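You operate a simulated robot arm through the tools that you are given. There is no shell and no other tool.

You run a simulated two-armed robot. Do the job below in one go: nothing can be reset, and whatever is moved stays where it is left.

TASK
Press the barb of the green hose home in the barb press.
Fine: clamp the hose first; then lever up, clamp open, and lay the hose back in its notch.
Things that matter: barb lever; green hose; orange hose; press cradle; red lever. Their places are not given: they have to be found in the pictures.

It is judged by the outcome, as a careful person would: the job done as asked, and still so three seconds after it is handed in. It fails if anything else is knocked over, pushed out of place, dropped, spilled or broken.

THE ROBOT
Two 7-joint arms with four-finger grippers on one trunk that stands fixed in place. Base frame: the origin is at the foot of the trunk, x ahead of it, y to its left, z up; the work surface is at about z = 0.8. Units: m, degrees, N and s.
The left shoulder is at [0.04, 0.181, 1.229], the right one opposite. With the tool pointing down near the work surface each hand reaches from about 0.26 to 0.82 m from the base axis, measured 20 degrees to its own side. Payload 3.67 kg a hand.
Tool frame (each hand has its own): the origin (TCP) lies between the finger pads and is the grasp point; the fingertips stand 0.028 m ahead of it; z points along the fingers, y is the line along which they close. Largest opening 0.112 m; the body of the gripper starts 0.073 m behind the TCP.
Orientation is that of the tool frame in the base frame, as a unit quaternion [w, x, y, z]. With the fingers straight down and closing along the base's y, the tool's x points along the base's -x, its y along +y and its z along -z.

THE INTERFACE
- The arms move only by the tool drive_tool. It takes "left_increments", "right_increments" or both (then of equal length, played together; a hand with none holds still); each is a list that holds one entry, the list of rows, each a list of 7 numbers: the shift along the tool's x, y, z in units of 300 mm (1.0 is 300 mm), then the turn, a rotation vector about the tool's x, y, z in units of 120 degrees (1.0 is 120 degrees), then the opening, from 0 (shut) to 1 (fully open). In form: [[[dx, dy, dz, ax, ay, az, fingers], ...]]. A call has 1 to 20 rows; each row is the pose to reach, as a shift and turn from the pose commanded when the call began, along the tool's axes at that moment. A call with a number of a shift or a turn outside -1 to 1 is refused whole. A row lasts 0.2 s, in which the tool goes at most 0.05 m and 8.6 degrees; a call with a longer step from one row to the next is refused whole, and so is a gripper value outside its range. Where a pose cannot be reached the arm comes as near as it can. A force on the tool above 50 N (or 10 N above the force at the start of the call, whichever is more), or a blocked arm, ends the call early, and 0.2 s more pass. Each finger halts on what it meets, pressing with about 38 N; the grip force reading is that of the motor and also rises with nothing between the fingers. The clock runs only during rows and for 0.2 s after the last one: add rows that repeat a pose to give the fingers time. The reply holds the time, the measured pose of the TCP, the force on the tool along the base axes, the opening and the grip force, in the units named above and with some noise, with the torque about the TCP (base axes, N m) and any sound that the robot's microphone picked up, and new pictures: "views" is both (left out), scene, wrist or none (wrist: the cameras of the hands that moved).
- Cameras (640 x 400 px; columns grow to the right, rows downward): "scene" is now at [0.0893, -0.0434, 1.4777]; the picture's right is [-0.59, -0.81, 0.00], its down [-0.43, 0.31, -0.85] and it looks along [0.68, -0.50, -0.53] (base axes); focal length 366 px, centre (320, 200). "left" rides on the left gripper at [0.06, 0.018, -0.104] in its tool frame; the picture's right is [-0.29, 0.96, 0.00], its down [-0.80, -0.24, -0.55] and it looks along [-0.53, -0.16, 0.83] (tool axes); focal length 234 px, centre (320, 200). "right" rides on the right gripper at [0.06, -0.018, -0.104] in its tool frame; the picture's right is [0.29, 0.96, 0.00], its down [-0.80, 0.24, -0.55] and it looks along [-0.53, 0.16, 0.83] (tool axes); focal length 234 px, centre (320, 200).
- raise_lower(by): slides the trunk up (or, below 0, down) by that many m; the arms and the scene camera ride with it, the base frame stays. It gives what a move gives, with no picture.
- aim_head(pan, tilt): turns the head with the scene camera to pan (to the left, within 86 degrees either way) and tilt (down, from -29 to 69), counted from straight ahead of the robot. It gives what a move gives, and a new picture of the scene camera.
- measure_at(camera, pixels): there is no depth. For up to 12 entries [column, row, z] of the newest picture of that camera ("zoom" is the newest enlarged one), the place [x, y] in the base frame at which the ray of that pixel passes the height z, good to about 0.002 m, but the place of the scene camera against the robot may be out by one fixed shift of up to 0.025 m in any direction. The clock stands still meanwhile.
- inspect(camera, box): a new picture of the part [left, top, right, bottom] of that camera's present view, enlarged. The clock stands still meanwhile.
- job_done(): hands the job in; it is judged then, once.

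Open the grippers and draw the arms clear of the work before you hand the job in, unless the task says otherwise.

The tools are called after "Emit:" as a command line: name --argument value ..., lists and objects as JSON in quotes. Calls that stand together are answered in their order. drive_tool: Moves the arms, as the interface text tells. Its arguments: {"type":"object","properties":{"left_increments":{"type":"array","items":{"type":"array","items":{"type":"array","items":{"type":"number"}}}},"right_increments":{"type":"array","items":{"type":"array","items":{"type":"array","items":{"type":"number"}}}},"views":{"type":"string","enum":["both","scene","wrist","none"]}},"required":[]} The other tools are called the same way: raise_lower (by) slides the trunk up or down; aim_head (pan, tilt) turns the head that bears the scene camera; measure_at (camera, pixels) gives the place at which the rays of pixels pass given heights; inspect (camera, box) takes an enlarged picture of a part of a camera's view; job_done () hands the job in.

At the start:

```text
clock: 0.0
left_tcp_pos: [0.5014, -0.0782, 1.2778]
left_orientation: [0.0, 0.001, 1.0, 0.001]
left_force: [0.1, 0.7, -0.6]
left_ft_torque: [0.01, -0.02, 0.0]
left_grip_width: 0.1123
left_grasp_force: 0.0
right_tcp_pos: [0.3865, -0.5288, 1.2163]
right_orientation: [0.0, -0.001, 1.0, 0.0]
right_force: [0.3, 0.3, -0.1]
right_ft_torque: [-0.01, 0.0, 0.01]
right_grip_width: 0.1119
right_grasp_force: 0.1
trunk travel left (down, up): [-0.35, 0.164]
head pan, tilt: [-36.2, 32.1]
```

scene: 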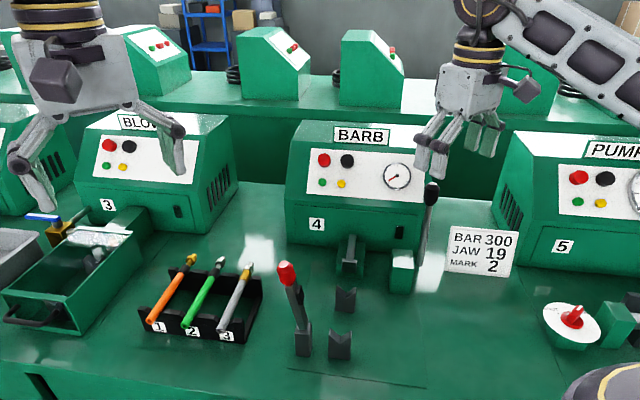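
right: 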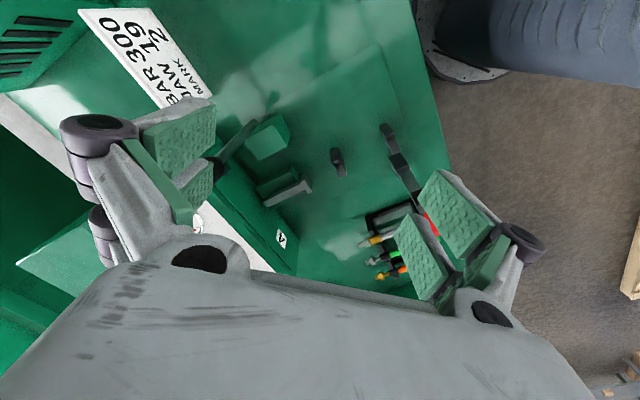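
left: 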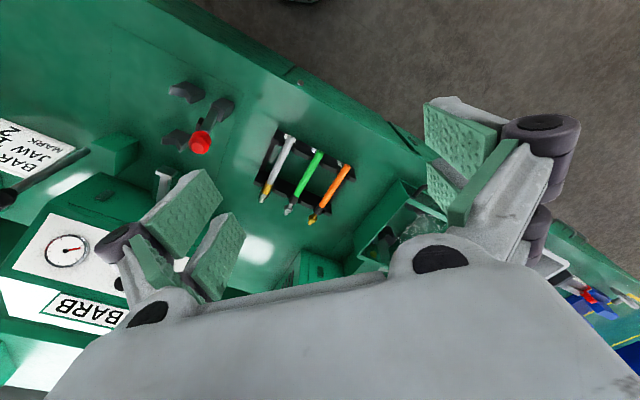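

The scene picture shows the barb press (no. 4) in the middle, with a red lever at (287,275), cradle posts at (345,297) and (340,345), the barb lever with black knob at (431,195), and hoses 1 to 3 in a rack at (200,300). I'll enlarge these areas before moving.

Emit:
inspect --camera "scene" --box '[260, 170, 460, 370]'

Emit:
inspect --camera "scene" --box '[120, 230, 280, 350]'

Emit:
inspect --camera "left" --box '[80, 60, 380, 260]'

Emit:
inspect --camera "right" --box '[200, 80, 460, 300]'

```text
2.00 times, centred on (360, 270) of scene
```

zoom: 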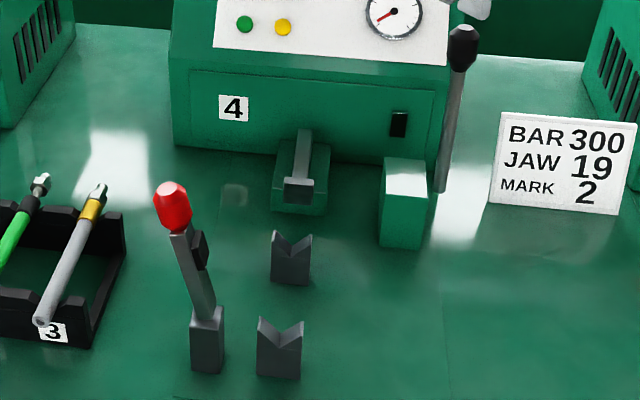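

```text
3.33 times, centred on (200, 290) of scene
```

zoom: 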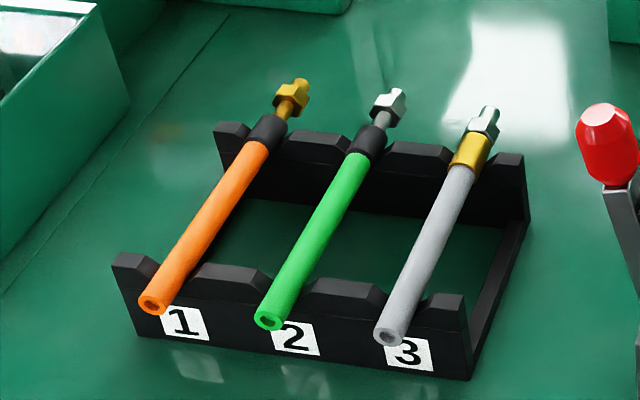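

```text
2.00 times, centred on (230, 160) of left
```

zoom: 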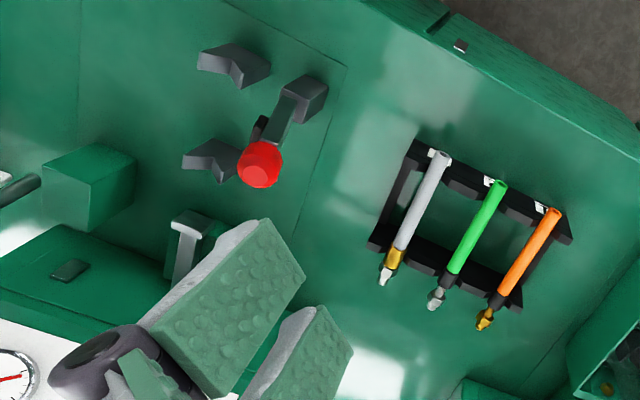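

```text
1.82 times, centred on (330, 190) of right
```

zoom: 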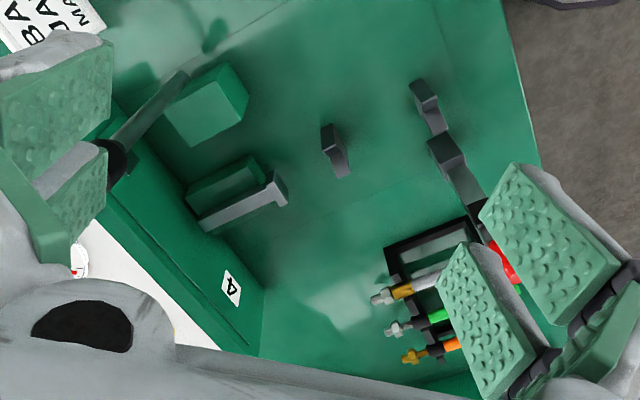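

The zoomed views show the green hose in notch 2 of the rack, with its barb towards the machine. I'll measure the main points from the scene and the left wrist camera, so I can get the geometry and the camera shift.

Emit:
measure_at --camera "scene" --pixels '[[220, 262, 0.83], [186, 327, 0.83], [340, 358, 0.8], [345, 310, 0.8], [303, 355, 0.8], [287, 275, 0.95], [349, 270, 0.85], [431, 195, 1.0], [402, 290, 0.8], [300, 240, 0.8], [393, 255, 0.8], [155, 322, 0.83]]'

Emit:
measure_at --camera "left" --pixels '[[317, 155, 0.83], [287, 210, 0.83], [349, 170, 0.83], [314, 220, 0.83], [200, 142, 0.95], [187, 91, 0.83], [177, 138, 0.83], [289, 138, 0.83], [264, 200, 0.83], [165, 180, 0.85], [225, 100, 0.83]]'

```text
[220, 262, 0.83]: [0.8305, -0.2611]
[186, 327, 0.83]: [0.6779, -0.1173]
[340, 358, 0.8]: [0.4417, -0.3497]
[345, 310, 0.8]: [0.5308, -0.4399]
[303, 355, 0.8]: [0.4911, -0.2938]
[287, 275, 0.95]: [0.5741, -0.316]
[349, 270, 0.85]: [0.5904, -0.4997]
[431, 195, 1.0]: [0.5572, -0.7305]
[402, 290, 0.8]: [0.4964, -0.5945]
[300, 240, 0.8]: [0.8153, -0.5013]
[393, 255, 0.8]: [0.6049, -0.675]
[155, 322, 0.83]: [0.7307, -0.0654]
```

```text
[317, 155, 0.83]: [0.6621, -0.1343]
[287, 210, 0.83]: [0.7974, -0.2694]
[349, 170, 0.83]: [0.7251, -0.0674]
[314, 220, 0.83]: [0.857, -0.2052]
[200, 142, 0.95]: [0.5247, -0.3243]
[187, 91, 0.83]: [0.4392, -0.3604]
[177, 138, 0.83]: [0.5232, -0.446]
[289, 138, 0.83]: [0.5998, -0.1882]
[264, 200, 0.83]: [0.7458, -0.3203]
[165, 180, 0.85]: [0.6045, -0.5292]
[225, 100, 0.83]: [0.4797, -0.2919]
```

The two cameras agree to within about 2–5 cm. The hose axis runs along (0.71,-0.71) in base axes, the V posts are near (0.44,-0.36) and (0.525,-0.445), and the ram is near (0.60,-0.53). I'll move the left hand aside and bring the right hand, turned 45 degrees, up to look at the cradle.

Emit:
drive_tool --left_increments '[[[0, 0.083, 0, 0, 0, 0, 1], [0, 0.167, 0, 0, 0, 0, 1], [0, 0.25, 0, 0, 0, 0, 1], [0, 0.333, 0, 0, 0, 0, 1], [0, 0.417, 0, 0, 0, 0, 1], [0, 0.5, 0, 0, 0, 0, 1], [0, 0.583, 0, 0, 0, 0, 1], [0, 0.667, 0, 0, 0, 0, 1]]]' --right_increments '[[[0.028, 0.094, 0.02, 0, 0, 0.047, 1], [0.056, 0.187, 0.05, 0, 0, 0.094, 1], [0.083, 0.281, 0.1, 0, 0, 0.141, 1], [0.111, 0.375, 0.15, 0, 0, 0.188, 1], [0.139, 0.468, 0.19, 0, 0, 0.234, 1], [0.167, 0.562, 0.23, 0, 0, 0.281, 1], [0.194, 0.655, 0.27, 0, 0, 0.328, 1], [0.222, 0.749, 0.32, 0, 0, 0.375, 1]]]' --views "both"

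```text
clock: 1.8
left_tcp_pos: [0.5021, 0.1227, 1.2765]
left_orientation: [-0.001, 0.0, 1.0, -0.001]
left_force: [-0.7, 0.1, 0.2]
left_ft_torque: [-0.04, 0.02, 0.01]
left_grip_width: 0.1119
left_grasp_force: 0.0
right_tcp_pos: [0.3183, -0.3015, 1.1215]
right_orientation: [0.0, 0.382, 0.924, 0.0]
right_force: [-0.5, 0.0, 0.2]
right_ft_torque: [-0.02, 0.01, -0.01]
right_grip_width: 0.1119
right_grasp_force: 0.0
trunk travel left (down, up): [-0.35, 0.164]
head pan, tilt: [-36.2, 32.1]
```

scene: 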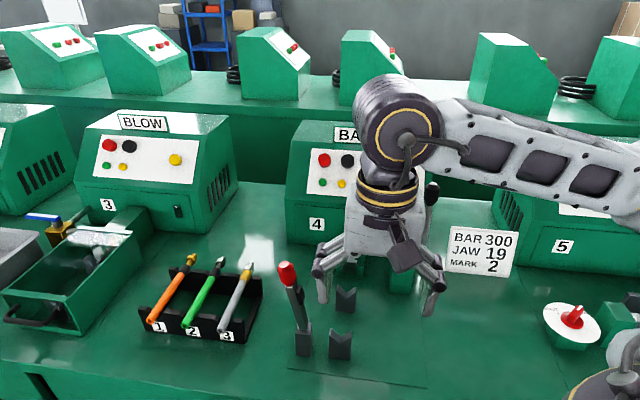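
right: 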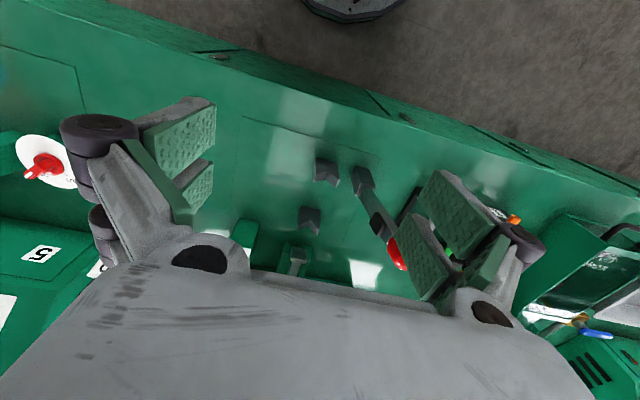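
left: 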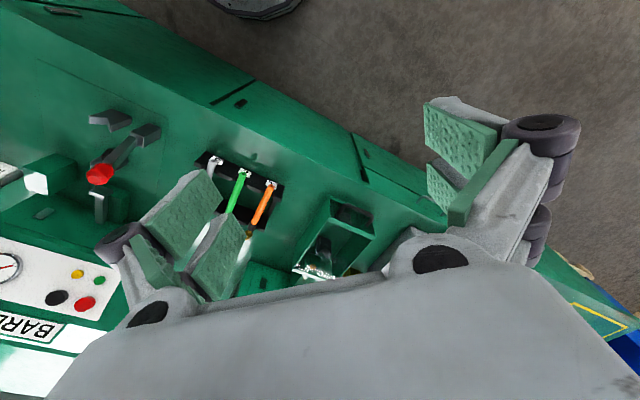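

The red lever's pivot is beside the near V post, and the lever leans away from the cradle with its pad facing the cradle. I'll triangulate the key points from both wrist cameras at two heights.

Emit:
measure_at --camera "left" --pixels '[[99, 174, 0.9], [99, 174, 1.0], [147, 133, 0.85], [110, 119, 0.83], [246, 173, 0.83], [246, 173, 0.87], [273, 185, 0.83], [98, 208, 0.85]]'

Emit:
measure_at --camera "right" --pixels '[[397, 255, 0.9], [397, 255, 1.0], [362, 178, 0.85], [327, 170, 0.83], [309, 217, 0.83], [297, 262, 0.85], [362, 178, 0.8], [327, 180, 0.8], [309, 232, 0.8]]'

Emit:
inspect --camera "right" --box '[230, 130, 430, 290]'

Emit:
inspect --camera "left" --box '[60, 90, 300, 250]'

```text
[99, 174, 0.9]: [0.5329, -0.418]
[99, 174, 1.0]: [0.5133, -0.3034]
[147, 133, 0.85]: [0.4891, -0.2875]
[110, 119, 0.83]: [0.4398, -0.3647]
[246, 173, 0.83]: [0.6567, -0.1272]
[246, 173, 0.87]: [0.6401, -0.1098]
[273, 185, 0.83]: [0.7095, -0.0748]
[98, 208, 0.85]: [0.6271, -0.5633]
```

```text
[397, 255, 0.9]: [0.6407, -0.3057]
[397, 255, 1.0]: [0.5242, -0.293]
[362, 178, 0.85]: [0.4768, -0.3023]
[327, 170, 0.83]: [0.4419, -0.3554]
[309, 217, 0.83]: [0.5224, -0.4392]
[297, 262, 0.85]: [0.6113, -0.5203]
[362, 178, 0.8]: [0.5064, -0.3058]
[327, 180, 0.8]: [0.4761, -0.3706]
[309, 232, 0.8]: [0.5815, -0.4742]
```

```text
2.50 times, centred on (330, 210) of right
```

zoom: 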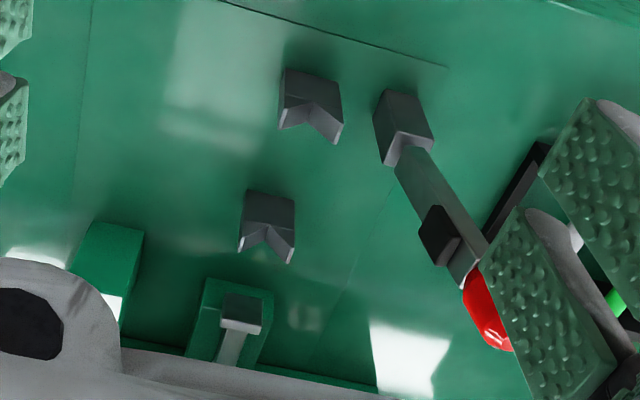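

```text
2.50 times, centred on (180, 170) of left
```

zoom: 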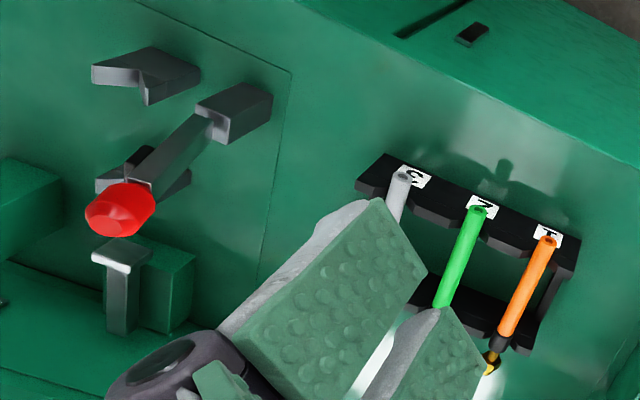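

Triangulation puts the red knob at about (0.511,-0.292,1.010), and the lever's pivot is level with the near V post, so it swings sideways over the cradle. I'll move the right hand forward to look at the ram and the barb lever.

Emit:
drive_tool --right_increments '[[[-0.128, 0.002, 0.04, 0, 0, 0, 1], [-0.256, 0.005, 0.08, 0, 0, 0, 1], [-0.384, 0.007, 0.12, 0, 0, 0, 1], [-0.512, 0.009, 0.16, 0, 0, 0, 1], [-0.64, 0.012, 0.2, 0, 0, 0, 1], [-0.768, 0.014, 0.252, 0, 0, 0, 1]]]' --views "both"

```text
clock: 3.2
left_tcp_pos: [0.5022, 0.1211, 1.2762]
left_orientation: [-0.001, 0.0, 1.0, 0.0]
left_force: [-0.2, -1.2, -0.2]
left_ft_torque: [0.02, 0.02, -0.03]
left_grip_width: 0.1123
left_grasp_force: 0.2
right_tcp_pos: [0.485, -0.4631, 1.0444]
right_orientation: [-0.001, 0.382, 0.924, 0.0]
right_force: [0.1, -0.3, 0.4]
right_ft_torque: [0.05, 0.03, -0.02]
right_grip_width: 0.1119
right_grasp_force: 0.1
trunk travel left (down, up): [-0.35, 0.164]
head pan, tilt: [-36.2, 32.1]
```

scene: 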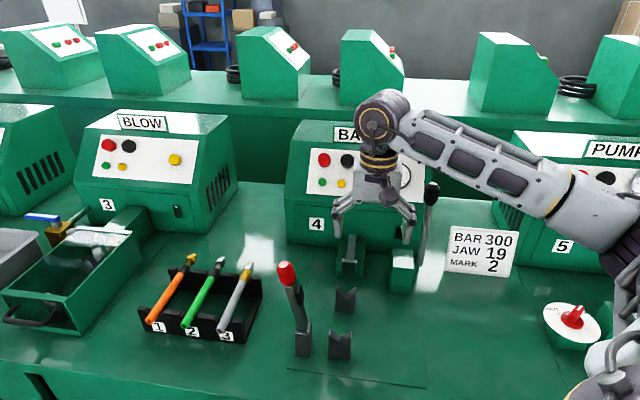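
right: 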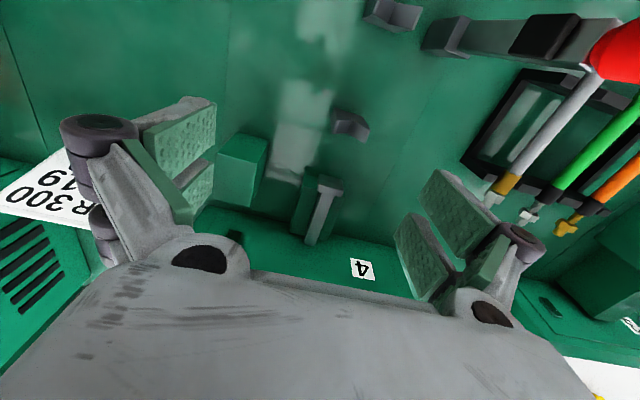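

Here the ram is at (325,205) and the barb block at (243,170), but the barb lever is hidden behind the finger. I'll enlarge the ram and take measurements.

Emit:
inspect --camera "right" --box '[210, 100, 410, 260]'

Emit:
inspect --camera "scene" --box '[330, 170, 450, 310]'

Emit:
measure_at --camera "right" --pixels '[[330, 185, 0.86], [330, 185, 0.84], [323, 177, 0.85], [350, 118, 0.83], [390, 10, 0.83], [264, 135, 0.86], [222, 134, 0.86], [523, 216, 0.83], [565, 227, 0.83]]'

```text
2.50 times, centred on (310, 180) of right
```

zoom: 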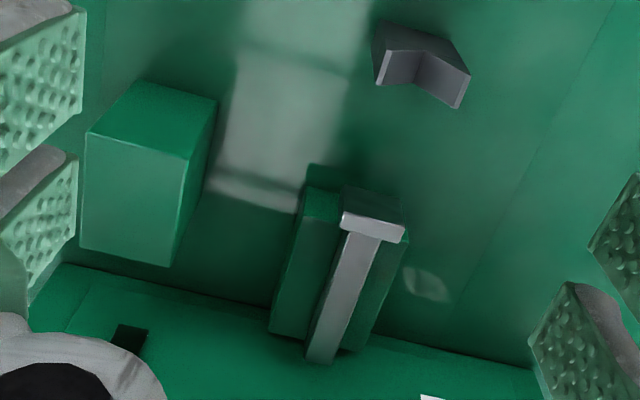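

```text
2.86 times, centred on (390, 240) of scene
```

zoom: 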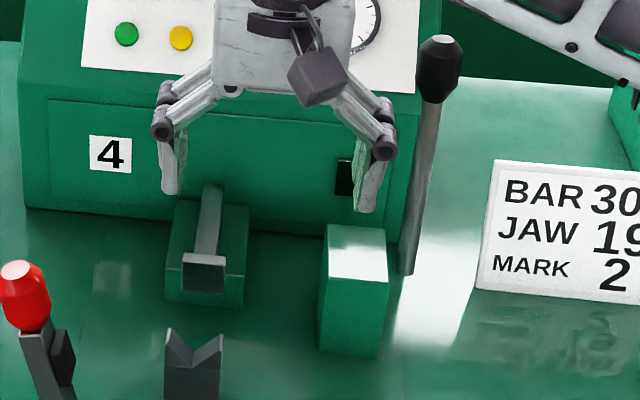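

```text
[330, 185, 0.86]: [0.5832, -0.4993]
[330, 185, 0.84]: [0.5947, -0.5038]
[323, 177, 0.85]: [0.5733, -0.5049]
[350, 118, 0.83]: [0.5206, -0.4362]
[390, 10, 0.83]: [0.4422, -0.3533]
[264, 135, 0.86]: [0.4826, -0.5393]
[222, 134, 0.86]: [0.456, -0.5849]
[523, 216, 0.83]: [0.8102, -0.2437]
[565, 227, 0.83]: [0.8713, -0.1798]
```

The ram plate is at about u=0.77 (along the hose axis), and the barb lever stands on the right of the green block near (0.49,-0.64). I'll shift the right hand to the right and raise it, so the barb lever shows between the fingers.

Emit:
drive_tool --right_increments '[[[0.05, -0.1, -0.1, 0, 0, 0, 1], [0.1, -0.2, -0.2, 0, 0, 0, 1], [0.13, -0.28, -0.27, 0, 0, 0, 1], [0.17, -0.35, -0.3, 0, 0, 0, 1]]]' --views "wrist"

```text
clock: 4.2
left_tcp_pos: [0.499, 0.1215, 1.2791]
left_orientation: [0.002, -0.001, 1.0, 0.0]
left_force: [-0.2, 0.1, -0.2]
left_ft_torque: [-0.02, -0.06, 0.04]
left_grip_width: 0.1121
left_grasp_force: 0.1
right_tcp_pos: [0.3729, -0.4997, 1.1374]
right_orientation: [-0.001, 0.382, 0.924, 0.001]
right_force: [0.1, 0.4, -0.4]
right_ft_torque: [0.0, 0.0, 0.04]
right_grip_width: 0.1119
right_grasp_force: 0.0
trunk travel left (down, up): [-0.35, 0.164]
head pan, tilt: [-36.2, 32.1]
```

right: 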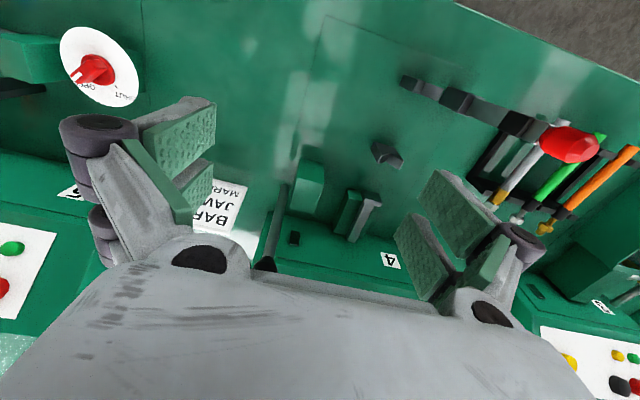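

Emit:
inspect --camera "right" --box '[220, 140, 400, 280]'

Emit:
measure_at --camera "right" --pixels '[[286, 188, 0.82], [286, 188, 0.86], [265, 264, 1.0], [265, 264, 1.04], [305, 162, 0.86], [324, 163, 0.86], [370, 197, 0.85], [385, 155, 0.83], [410, 82, 0.83], [458, 100, 0.85], [570, 144, 1.01]]'

```text
2.86 times, centred on (310, 210) of right
```

zoom: 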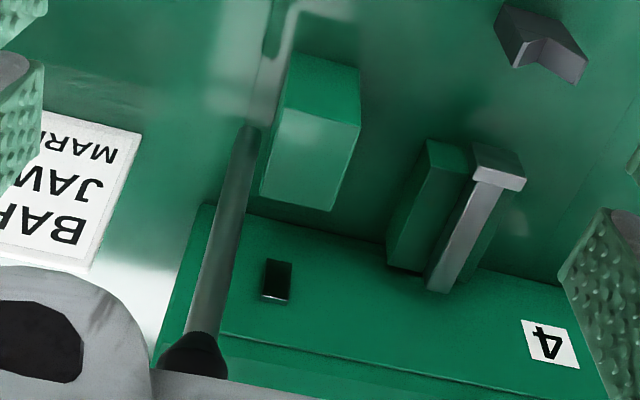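

```text
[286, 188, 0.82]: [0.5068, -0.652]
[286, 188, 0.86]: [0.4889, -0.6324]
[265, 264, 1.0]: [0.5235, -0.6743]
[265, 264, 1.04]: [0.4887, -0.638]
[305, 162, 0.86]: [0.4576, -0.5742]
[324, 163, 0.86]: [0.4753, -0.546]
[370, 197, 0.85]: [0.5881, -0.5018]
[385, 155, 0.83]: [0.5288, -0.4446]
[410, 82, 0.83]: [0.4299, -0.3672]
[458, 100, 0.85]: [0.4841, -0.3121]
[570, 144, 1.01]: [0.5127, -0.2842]
```

The barb lever stands upright at u≈0.80, w≈-0.10, from z≈0.85 up to a knob at about 1.035. Next I'll bring the right hand over the rack to locate the green hose, moving the left hand further away at the same time.

Emit:
drive_tool --left_increments '[[[0.05, 0.08, 0, 0, 0, 0, 1], [0.1, 0.16, 0, 0, 0, 0, 1], [0.15, 0.24, 0, 0, 0, 0, 1], [0.2, 0.32, 0, 0, 0, 0, 1], [0.25, 0.4, 0, 0, 0, 0, 1], [0.3, 0.48, 0, 0, 0, 0, 1], [0.3, 0.55, 0, 0, 0, 0, 1]]]' --right_increments '[[[0.04, 0.14, 0, 0, 0, 0, 1], [0.08, 0.28, 0, 0, 0, 0, 1], [0.12, 0.42, 0, 0, 0, 0, 1], [0.16, 0.56, 0, 0, 0, 0, 1], [0.2, 0.7, 0, 0, 0, 0, 1], [0.25, 0.85, 0, 0, 0, 0, 1], [0.3, 0.99, 0, 0, 0, 0, 1]]]' --views "none"

Emit:
drive_tool --right_increments '[[[0.02, 0.13, 0.05, 0, 0, 0, 1], [0.04, 0.26, 0.1, 0, 0, 0, 1], [0.06, 0.38, 0.15, 0, 0, 0, 1], [0.09, 0.51, 0.2, 0, 0, 0, 1]]]' --views "both"

```text
clock: 5.8
left_tcp_pos: [0.4131, 0.2886, 1.2759]
left_orientation: [-0.001, 0.0, 1.0, 0.0]
left_force: [0.1, 0.3, -0.6]
left_ft_torque: [-0.02, 0.01, -0.01]
left_grip_width: 0.1121
left_grasp_force: 0.0
right_tcp_pos: [0.5242, -0.225, 1.1347]
right_orientation: [0.0, 0.382, 0.924, -0.002]
right_force: [0.2, 0.7, -0.7]
right_ft_torque: [-0.05, 0.03, -0.01]
right_grip_width: 0.1121
right_grasp_force: 0.2
trunk travel left (down, up): [-0.35, 0.164]
head pan, tilt: [-36.2, 32.1]
```

```text
clock: 6.8
left_tcp_pos: [0.4127, 0.29, 1.2764]
left_orientation: [0.0, 0.0, 1.0, -0.001]
left_force: [0.4, -0.1, 0.3]
left_ft_torque: [-0.05, 0.02, -0.02]
left_grip_width: 0.1124
left_grasp_force: 0.1
right_tcp_pos: [0.61, -0.097, 1.0738]
right_orientation: [-0.001, 0.382, 0.924, -0.001]
right_force: [-0.2, 0.9, 0.0]
right_ft_torque: [0.0, 0.01, 0.0]
right_grip_width: 0.1122
right_grasp_force: 0.0
trunk travel left (down, up): [-0.35, 0.164]
head pan, tilt: [-36.2, 32.1]
```

scene: 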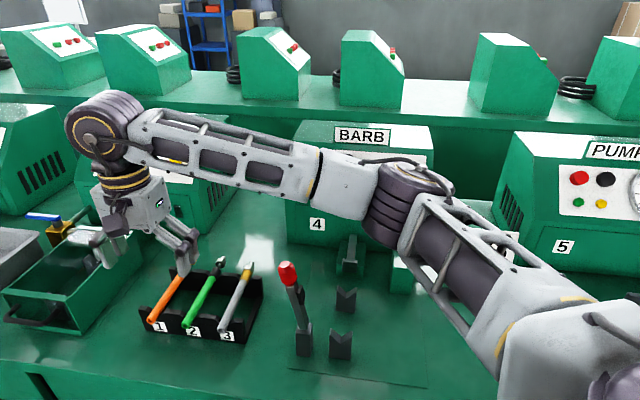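
right: 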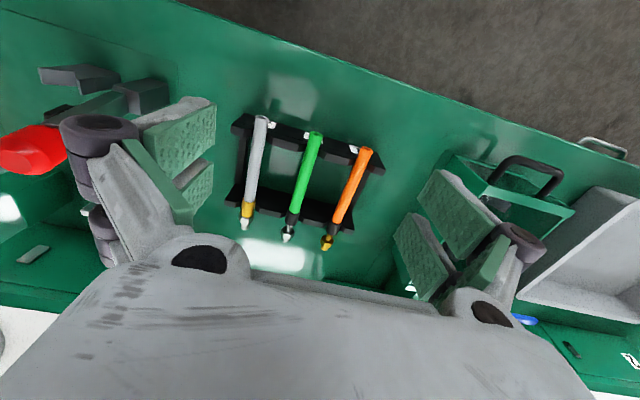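

The green hose is in clear view between the fingers, from its tail at (313,137) to the barb tip at (288,237). I'll enlarge it and measure its ends.

Emit:
inspect --camera "right" --box '[225, 100, 385, 260]'

Emit:
measure_at --camera "right" --pixels '[[314, 134, 0.83], [314, 134, 0.84], [289, 228, 0.83], [289, 238, 0.83], [294, 213, 0.83], [304, 172, 0.83], [261, 117, 0.83], [244, 228, 0.83], [367, 149, 0.83], [326, 247, 0.83]]'

```text
2.50 times, centred on (305, 180) of right
```

zoom: 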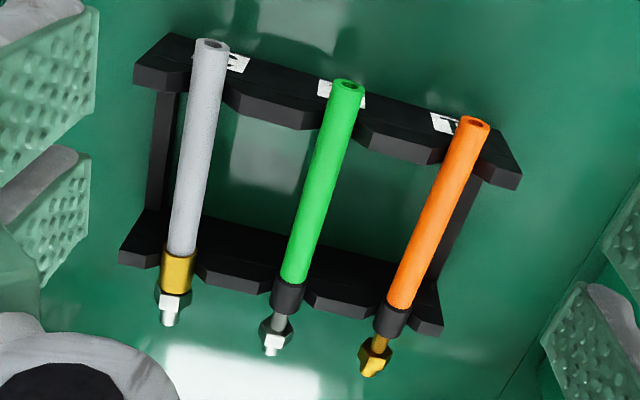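

```text
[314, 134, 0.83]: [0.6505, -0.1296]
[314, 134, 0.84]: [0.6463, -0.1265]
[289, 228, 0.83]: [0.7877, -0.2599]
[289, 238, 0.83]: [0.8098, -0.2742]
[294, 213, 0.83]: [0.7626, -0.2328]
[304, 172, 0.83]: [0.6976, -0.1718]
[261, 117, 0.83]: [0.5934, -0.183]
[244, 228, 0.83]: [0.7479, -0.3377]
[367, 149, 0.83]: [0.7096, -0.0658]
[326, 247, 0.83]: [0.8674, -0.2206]
```

The hoses sit about 80 mm apart in V notches. To take height out of the measurement I'll put the wrist camera almost straight above the green hose.

Emit:
drive_tool --right_increments '[[[-0.11, 0.02, 0.06, 0, 0, 0, 1], [-0.22, 0.035, 0.12, 0, 0, 0, 1], [-0.33, 0.05, 0.18, 0, 0, 0, 1], [-0.433, 0.067, 0.233, 0, 0, 0, 1]]]' --views "both"

```text
clock: 7.8
left_tcp_pos: [0.4119, 0.2875, 1.2787]
left_orientation: [-0.001, 0.0, 1.0, 0.0]
left_force: [0.5, 0.2, -0.1]
left_ft_torque: [0.05, 0.01, 0.0]
left_grip_width: 0.1117
left_grasp_force: 0.0
right_tcp_pos: [0.7179, -0.1764, 1.0035]
right_orientation: [0.0, 0.382, 0.924, 0.0]
right_force: [0.3, -0.3, 0.1]
right_ft_torque: [-0.02, 0.02, -0.01]
right_grip_width: 0.1121
right_grasp_force: 0.0
trunk travel left (down, up): [-0.35, 0.164]
head pan, tilt: [-36.2, 32.1]
```

scene: 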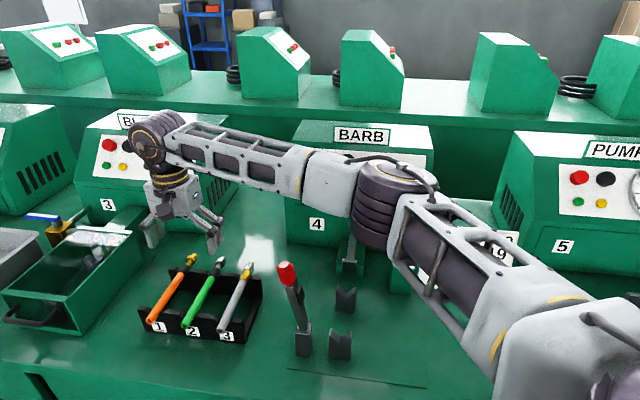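
right: 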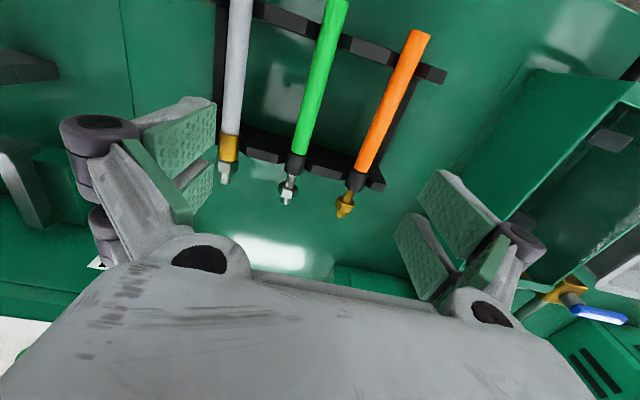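

The hoses now show their barb ends, with the green barb tip at about (286,203). I'll enlarge and measure the notch boards, collar and tip.

Emit:
inspect --camera "right" --box '[200, 0, 440, 240]'

Emit:
measure_at --camera "right" --pixels '[[337, 1, 0.84], [298, 155, 0.84], [298, 155, 0.86], [293, 172, 0.84], [287, 190, 0.84], [286, 204, 0.84], [286, 204, 0.82], [338, 45, 0.82], [300, 165, 0.82], [322, 70, 0.84]]'

```text
1.67 times, centred on (320, 120) of right
```

zoom: 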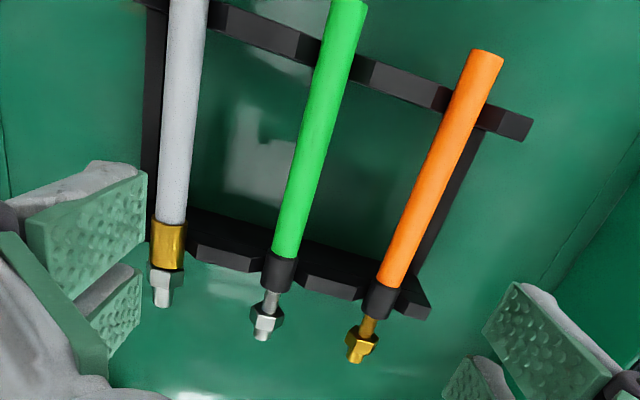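

```text
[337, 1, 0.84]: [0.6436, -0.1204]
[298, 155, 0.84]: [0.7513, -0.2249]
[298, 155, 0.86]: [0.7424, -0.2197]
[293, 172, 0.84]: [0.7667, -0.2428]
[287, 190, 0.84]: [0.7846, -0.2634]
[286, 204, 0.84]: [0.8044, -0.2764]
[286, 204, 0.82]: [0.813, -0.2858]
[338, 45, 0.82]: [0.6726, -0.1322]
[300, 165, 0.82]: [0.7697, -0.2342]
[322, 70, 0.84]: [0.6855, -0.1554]
```

I now have the hose line at w≈0.371, with the collar at u≈0.69 and the tip near u≈0.76. Before grasping it I'll look straight down on the cradle from above, to fix the post and ram positions precisely.

Emit:
drive_tool --right_increments '[[[0, 0, -0.12, 0, 0, 0, 1], [0, 0, -0.24, 0, 0, 0, 1], [-0.02, -0.1, -0.32, 0, 0, 0, 1], [-0.04, -0.22, -0.32, 0, 0, 0, 1], [-0.06, -0.36, -0.32, 0, 0, 0, 1], [-0.08, -0.5, -0.32, 0, 0, 0, 1], [-0.1, -0.65, -0.32, 0, 0, 0, 1], [-0.12, -0.8, -0.32, 0, 0, 0, 1], [-0.14, -0.9, -0.28, 0, 0, 0, 1], [-0.17, -1.0, -0.18, 0, 0, 0, 1], [-0.17, -1.0, -0.05, 0, 0, 0, 1]]]' --views "both"

```text
clock: 10.2
left_tcp_pos: [0.4114, 0.2869, 1.2774]
left_orientation: [-0.001, 0.0, 1.0, 0.0]
left_force: [-0.2, 0.3, -0.9]
left_ft_torque: [0.0, 0.03, -0.06]
left_grip_width: 0.1118
left_grasp_force: 0.0
right_tcp_pos: [0.5404, -0.4243, 1.022]
right_orientation: [0.0, 0.382, 0.924, 0.0]
right_force: [0.4, 0.8, -0.2]
right_ft_torque: [0.01, 0.01, 0.01]
right_grip_width: 0.1119
right_grasp_force: 0.0
trunk travel left (down, up): [-0.35, 0.164]
head pan, tilt: [-36.2, 32.1]
```

scene: 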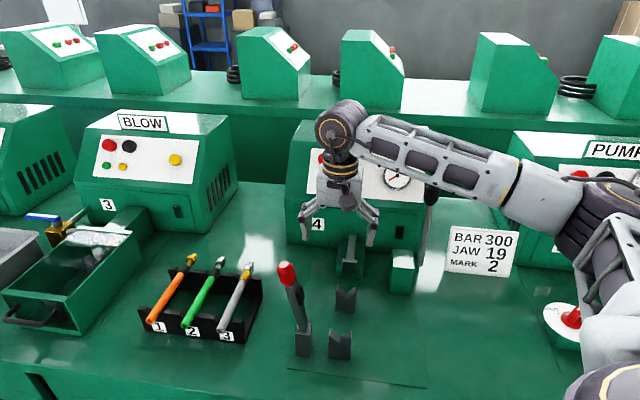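
right: 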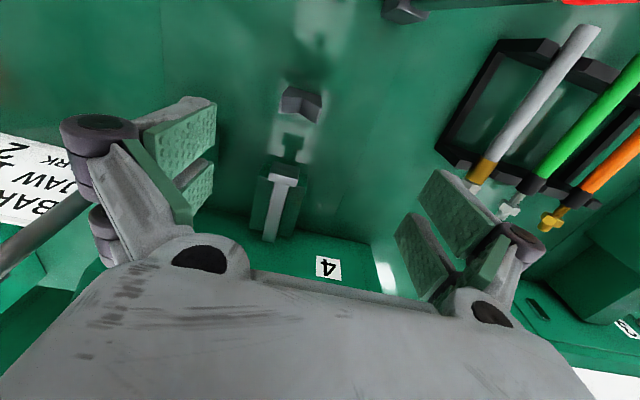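

The far V post is at (302,103), the ram plate at (284,180), and the near post at the top edge (403,8). I'll enlarge and measure them.

Emit:
inspect --camera "right" --box '[230, 60, 350, 260]'

Emit:
measure_at --camera "right" --pixels '[[300, 95, 0.85], [300, 95, 0.83], [286, 177, 0.86], [286, 177, 0.84], [404, 5, 0.85], [402, 15, 0.85], [318, 102, 0.85], [284, 100, 0.85]]'

```text
2.00 times, centred on (290, 160) of right
```

zoom: 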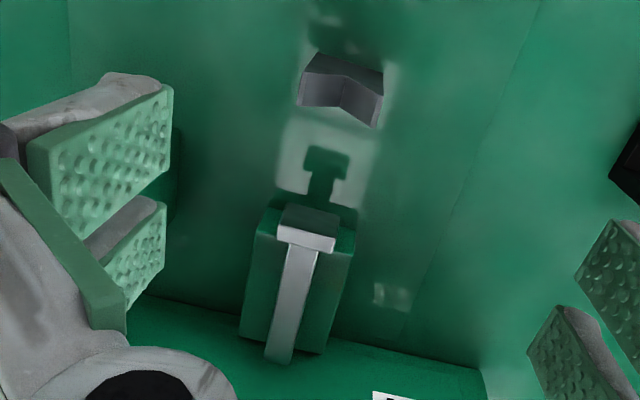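

```text
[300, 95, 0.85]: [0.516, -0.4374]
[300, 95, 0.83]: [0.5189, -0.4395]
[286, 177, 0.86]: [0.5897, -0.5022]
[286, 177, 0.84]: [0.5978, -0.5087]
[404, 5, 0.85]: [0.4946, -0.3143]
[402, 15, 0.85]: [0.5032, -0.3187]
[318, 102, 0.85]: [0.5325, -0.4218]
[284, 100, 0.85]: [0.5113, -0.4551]
```

I'll enlarge the far V post and the ram plate further to see their edges clearly.

Emit:
inspect --camera "right" --box '[270, 70, 340, 130]'

Emit:
inspect --camera "right" --box '[245, 155, 315, 250]'

Emit:
inspect --camera "scene" --box '[280, 230, 380, 370]'

```text
6.67 times, centred on (305, 100) of right
```

zoom: 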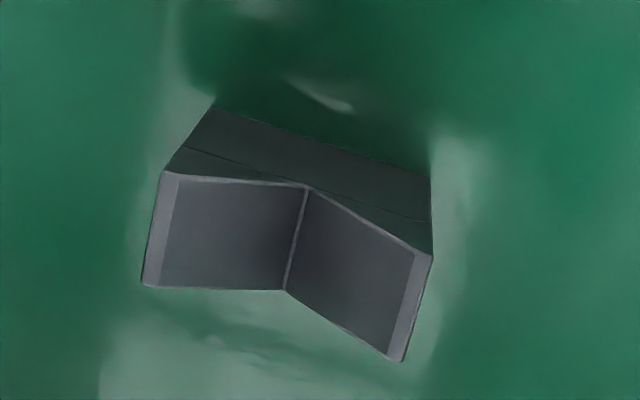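

```text
4.21 times, centred on (280, 202) of right
```

zoom: 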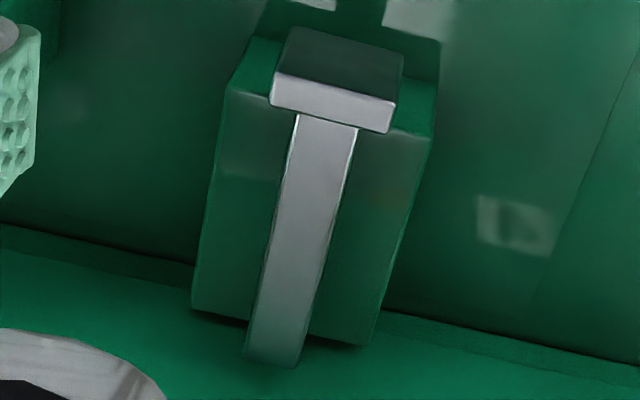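

```text
2.86 times, centred on (330, 300) of scene
```

zoom: 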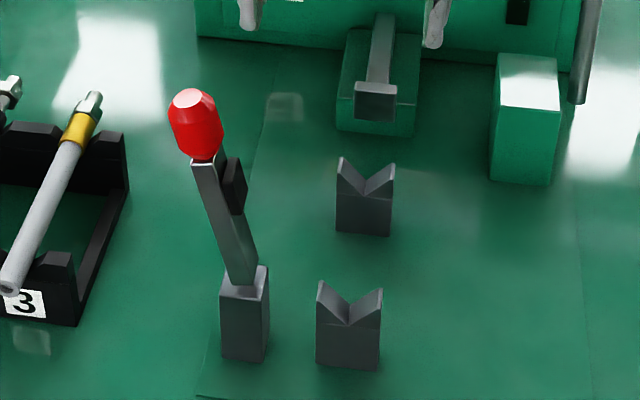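

I'll measure the far V's tips and notch and the ram plate edges at several candidate heights.

Emit:
measure_at --camera "right" --pixels '[[281.75, 95.5, 0.885], [321.8, 107.8, 0.885], [278.75, 112.75, 0.885], [317.3, 124, 0.885], [303, 98.2, 0.85], [299.75, 113.5, 0.85], [268.6, 172.3, 0.885], [298.3, 179.2, 0.885], [272.4, 161.1, 0.85], [299.7, 166.8, 0.85], [303, 98.2, 0.87], [299.75, 113.5, 0.87]]'

```text
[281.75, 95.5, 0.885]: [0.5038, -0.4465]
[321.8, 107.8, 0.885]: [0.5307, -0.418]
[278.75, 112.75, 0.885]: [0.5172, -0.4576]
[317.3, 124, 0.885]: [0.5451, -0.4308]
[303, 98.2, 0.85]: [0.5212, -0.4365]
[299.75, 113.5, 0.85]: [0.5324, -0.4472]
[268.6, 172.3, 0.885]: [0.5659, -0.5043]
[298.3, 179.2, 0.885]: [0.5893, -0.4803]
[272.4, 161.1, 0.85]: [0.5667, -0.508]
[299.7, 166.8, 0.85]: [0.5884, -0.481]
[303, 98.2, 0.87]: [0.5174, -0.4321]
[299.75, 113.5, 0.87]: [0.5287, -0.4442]
```

I'll enlarge the near V post and the lever base in the scene view to judge their heights.

Emit:
inspect --camera "scene" --box '[285, 300, 365, 370]'

Emit:
inspect --camera "scene" --box '[320, 230, 370, 320]'

```text
5.71 times, centred on (325, 335) of scene
```

zoom: 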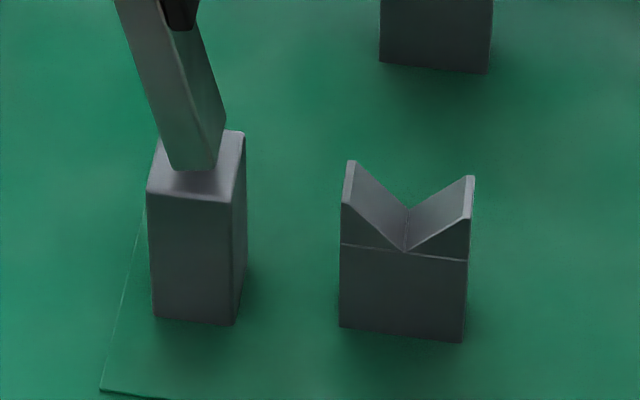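

```text
4.44 times, centred on (345, 275) of scene
```

zoom: 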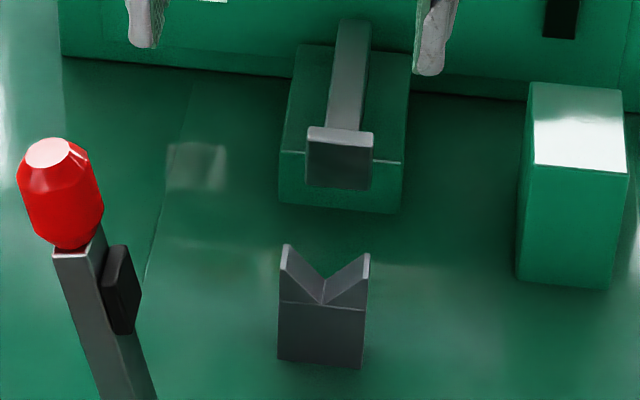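

The cradle geometry is now clear: V notch vertex z≈0.847, far V u≈0.685, near V u≈0.563, cradle axis w≈0.060 and ram face u≈0.763. I'll go back over the green hose at u=0.625, w=0.371 with the fingers partly closed, and hover above it.

Emit:
drive_tool --right_increments '[[[0, 0, -0.12, 0, 0, 0, 1], [0.01, 0.03, -0.24, 0, 0, 0, 1], [0.03, 0.15, -0.27, 0, 0, 0, 0.9], [0.05, 0.29, -0.27, 0, 0, 0, 0.8], [0.08, 0.43, -0.27, 0, 0, 0, 0.7], [0.11, 0.57, -0.27, 0, 0, 0, 0.6], [0.14, 0.71, -0.27, 0, 0, 0, 0.5], [0.17, 0.85, -0.27, 0, 0, 0, 0.5], [0.19, 0.963, -0.22, 0, 0, 0, 0.5], [0.19, 0.963, -0.08, 0, 0, 0, 0.5], [0.19, 0.963, 0.06, 0, 0, 0, 0.5], [0.19, 0.963, 0.17, 0, 0, 0, 0.5]]]' --views "both"

```text
clock: 12.8
left_tcp_pos: [0.4121, 0.287, 1.2782]
left_orientation: [0.0, -0.001, 1.0, -0.001]
left_force: [0.7, 0.2, 1.1]
left_ft_torque: [-0.01, 0.01, 0.0]
left_grip_width: 0.1121
left_grasp_force: 0.1
right_tcp_pos: [0.7047, -0.1805, 0.9686]
right_orientation: [0.0, 0.382, 0.924, 0.0]
right_force: [1.0, 0.2, -0.7]
right_ft_torque: [-0.01, 0.02, 0.02]
right_grip_width: 0.0558
right_grasp_force: 0.1
trunk travel left (down, up): [-0.35, 0.164]
head pan, tilt: [-36.2, 32.1]
```

scene: 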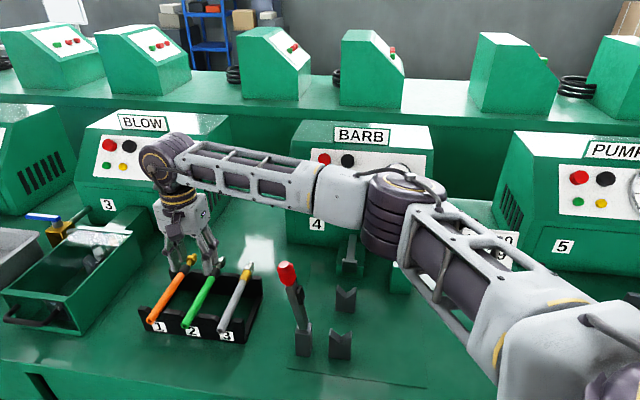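
right: 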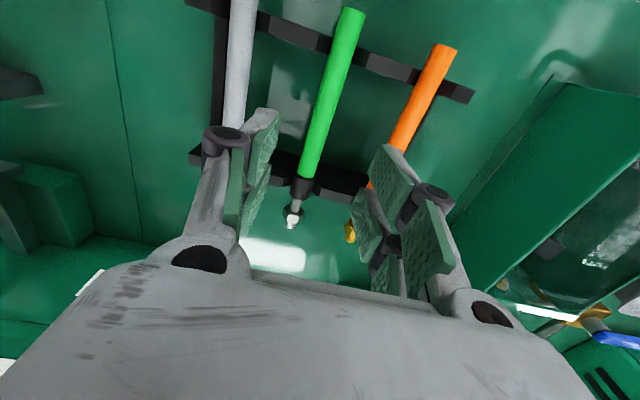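

The TCP is now at u=0.626, w=0.371, with the green hose between the fingers from tail (352,10) to tip (292,220). I'll measure several points along it to check the lateral position before going down.

Emit:
measure_at --camera "right" --pixels '[[351, 13, 0.857], [346, 40, 0.857], [327, 100, 0.857], [312, 150, 0.857], [303, 180, 0.857], [298, 200, 0.857], [291, 225, 0.857], [327, 100, 0.867]]'

Emit:
inspect --camera "right" --box '[230, 0, 420, 240]'

Emit:
inspect --camera "scene" --box '[130, 200, 280, 350]'

```text
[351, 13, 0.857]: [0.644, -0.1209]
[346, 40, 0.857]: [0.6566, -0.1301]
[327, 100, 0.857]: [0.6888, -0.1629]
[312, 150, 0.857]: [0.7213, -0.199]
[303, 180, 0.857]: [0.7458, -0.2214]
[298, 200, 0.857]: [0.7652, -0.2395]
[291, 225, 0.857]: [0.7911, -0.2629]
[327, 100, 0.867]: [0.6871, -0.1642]
```

```text
1.67 times, centred on (325, 120) of right
```

zoom: 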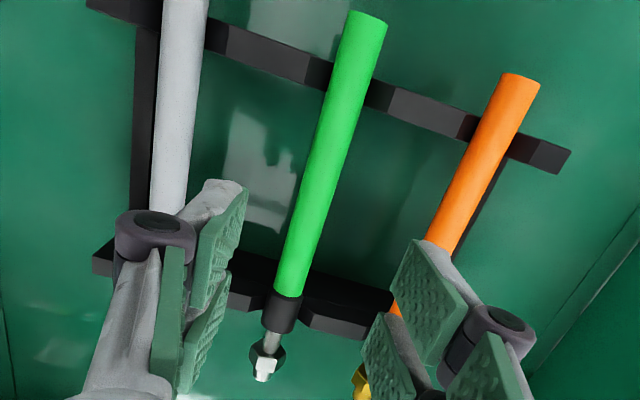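

```text
2.67 times, centred on (205, 275) of scene
```

zoom: 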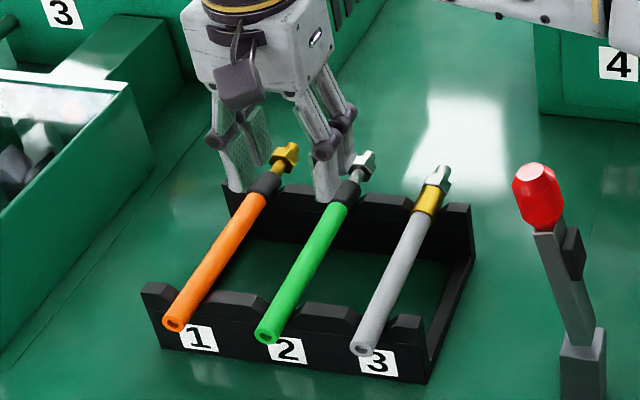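

The hose lies at w≈0.371, right under the TCP and clear of its neighbours. I'll lower to z≈0.858 with the fingers still open.

Emit:
drive_tool --right_increments '[[[0, 0, 0.08, 0, 0, 0, 0.5], [0, 0, 0.16, 0, 0, 0, 0.5], [0, 0, 0.23, 0, 0, 0, 0.5], [0, 0, 0.28, 0, 0, 0, 0.5], [0, 0, 0.33, 0, 0, 0, 0.5], [0, 0, 0.365, 0, 0, 0, 0.5]]]' --views "both"

```text
clock: 14.2
left_tcp_pos: [0.4109, 0.2874, 1.2775]
left_orientation: [0.001, 0.0, 1.0, 0.0]
left_force: [0.1, 0.4, 0.8]
left_ft_torque: [0.01, -0.01, 0.0]
left_grip_width: 0.1119
left_grasp_force: 0.1
right_tcp_pos: [0.7025, -0.1808, 0.8601]
right_orientation: [0.0, 0.382, 0.924, 0.0]
right_force: [-0.6, 0.2, 0.2]
right_ft_torque: [0.0, -0.02, 0.0]
right_grip_width: 0.056
right_grasp_force: 0.1
trunk travel left (down, up): [-0.35, 0.164]
head pan, tilt: [-36.2, 32.1]
```

scene: 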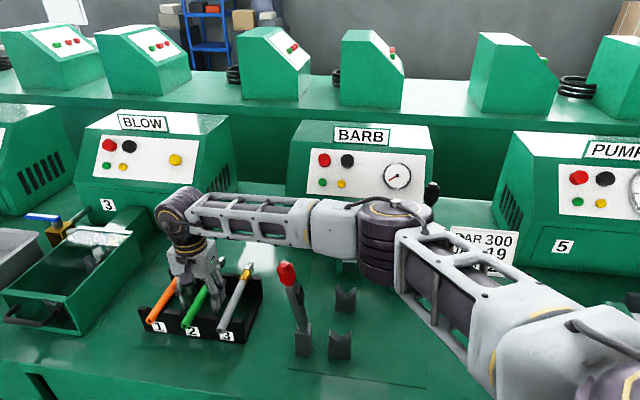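
right: 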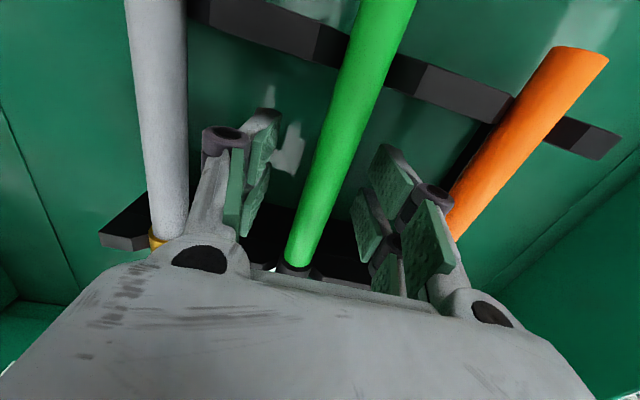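

The hose runs centrally between the pads, at about x=319 in the wrist picture, and there are no contact forces. I'll close the fingers on it.

Emit:
drive_tool --right_increments '[[[0, 0, 0, 0, 0, 0, 0.3], [0, 0, 0, 0, 0, 0, 0.15], [0, 0, 0, 0, 0, 0, 0.0], [0, 0, 0, 0, 0, 0, 0.0], [0, 0, 0, 0, 0, 0, 0.0]]]' --views "wrist"

```text
clock: 15.4
left_tcp_pos: [0.4128, 0.2874, 1.2775]
left_orientation: [0.0, 0.0, 1.0, 0.0]
left_force: [0.1, -0.1, 0.0]
left_ft_torque: [0.0, -0.01, 0.03]
left_grip_width: 0.112
left_grasp_force: 0.0
right_tcp_pos: [0.7035, -0.1812, 0.8587]
right_orientation: [0.0, 0.382, 0.924, 0.0]
right_force: [1.0, 1.5, -0.6]
right_ft_torque: [0.0, 0.03, 0.08]
right_grip_width: 0.0164
right_grasp_force: 37.9
trunk travel left (down, up): [-0.35, 0.164]
head pan, tilt: [-36.2, 32.1]
```

right: 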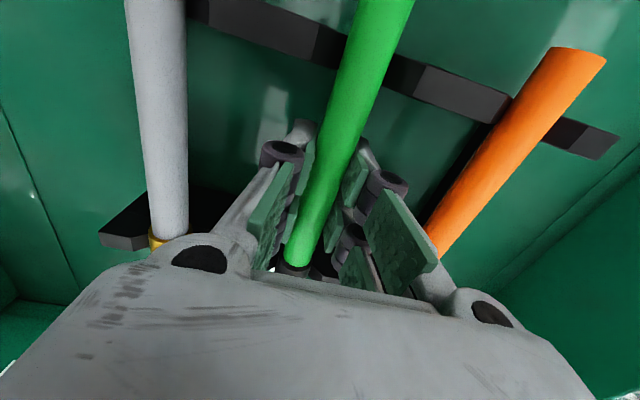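

The hose is gripped (0.0164 m, 37.9 N). I'll lift it straight up well above the red knob and start carrying it sideways towards the cradle.

Emit:
drive_tool --right_increments '[[[0, 0, -0.08, 0, 0, 0, 0], [0, 0, -0.2, 0, 0, 0, 0], [0, 0, -0.35, 0, 0, 0, 0], [0, 0, -0.5, 0, 0, 0, 0], [0, 0, -0.65, 0, 0, 0, 0], [0, 0, -0.78, 0, 0, 0, 0], [0, -0.02, -0.82, 0, 0, 0, 0], [0, -0.1, -0.82, 0, 0, 0, 0], [0, -0.2, -0.82, 0, 0, 0, 0], [0, -0.3, -0.82, 0, 0, 0, 0], [0, -0.4, -0.82, 0, 0, 0, 0]]]' --views "both"

```text
clock: 17.8
left_tcp_pos: [0.4113, 0.2871, 1.2794]
left_orientation: [0.0, -0.002, 1.0, 0.001]
left_force: [-0.2, -0.4, 0.1]
left_ft_torque: [0.02, -0.02, 0.02]
left_grip_width: 0.1119
left_grasp_force: 0.1
right_tcp_pos: [0.6165, -0.2676, 1.1055]
right_orientation: [0.0, 0.382, 0.924, 0.001]
right_force: [0.4, -0.4, -0.3]
right_ft_torque: [0.05, 0.01, -0.01]
right_grip_width: 0.016
right_grasp_force: 37.7
trunk travel left (down, up): [-0.35, 0.164]
head pan, tilt: [-36.2, 32.1]
```

scene: 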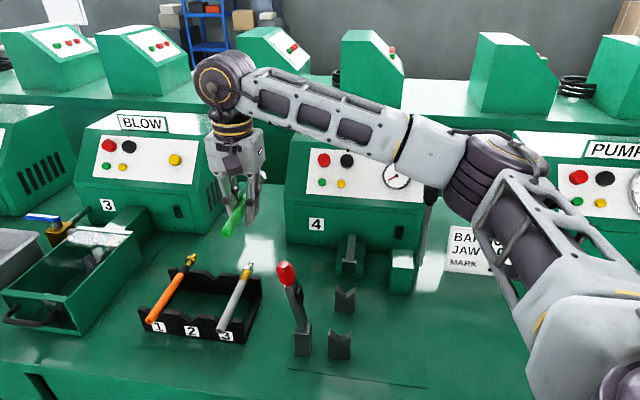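
right: 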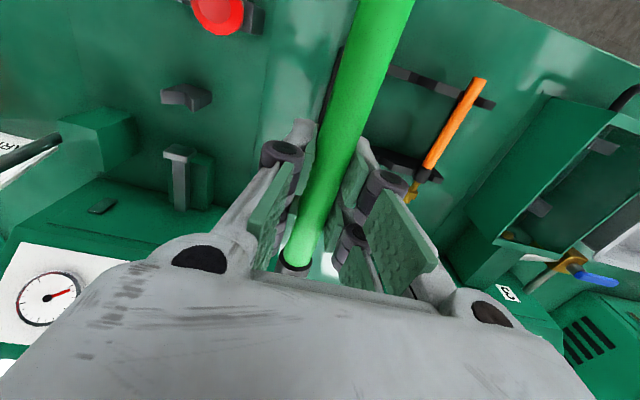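

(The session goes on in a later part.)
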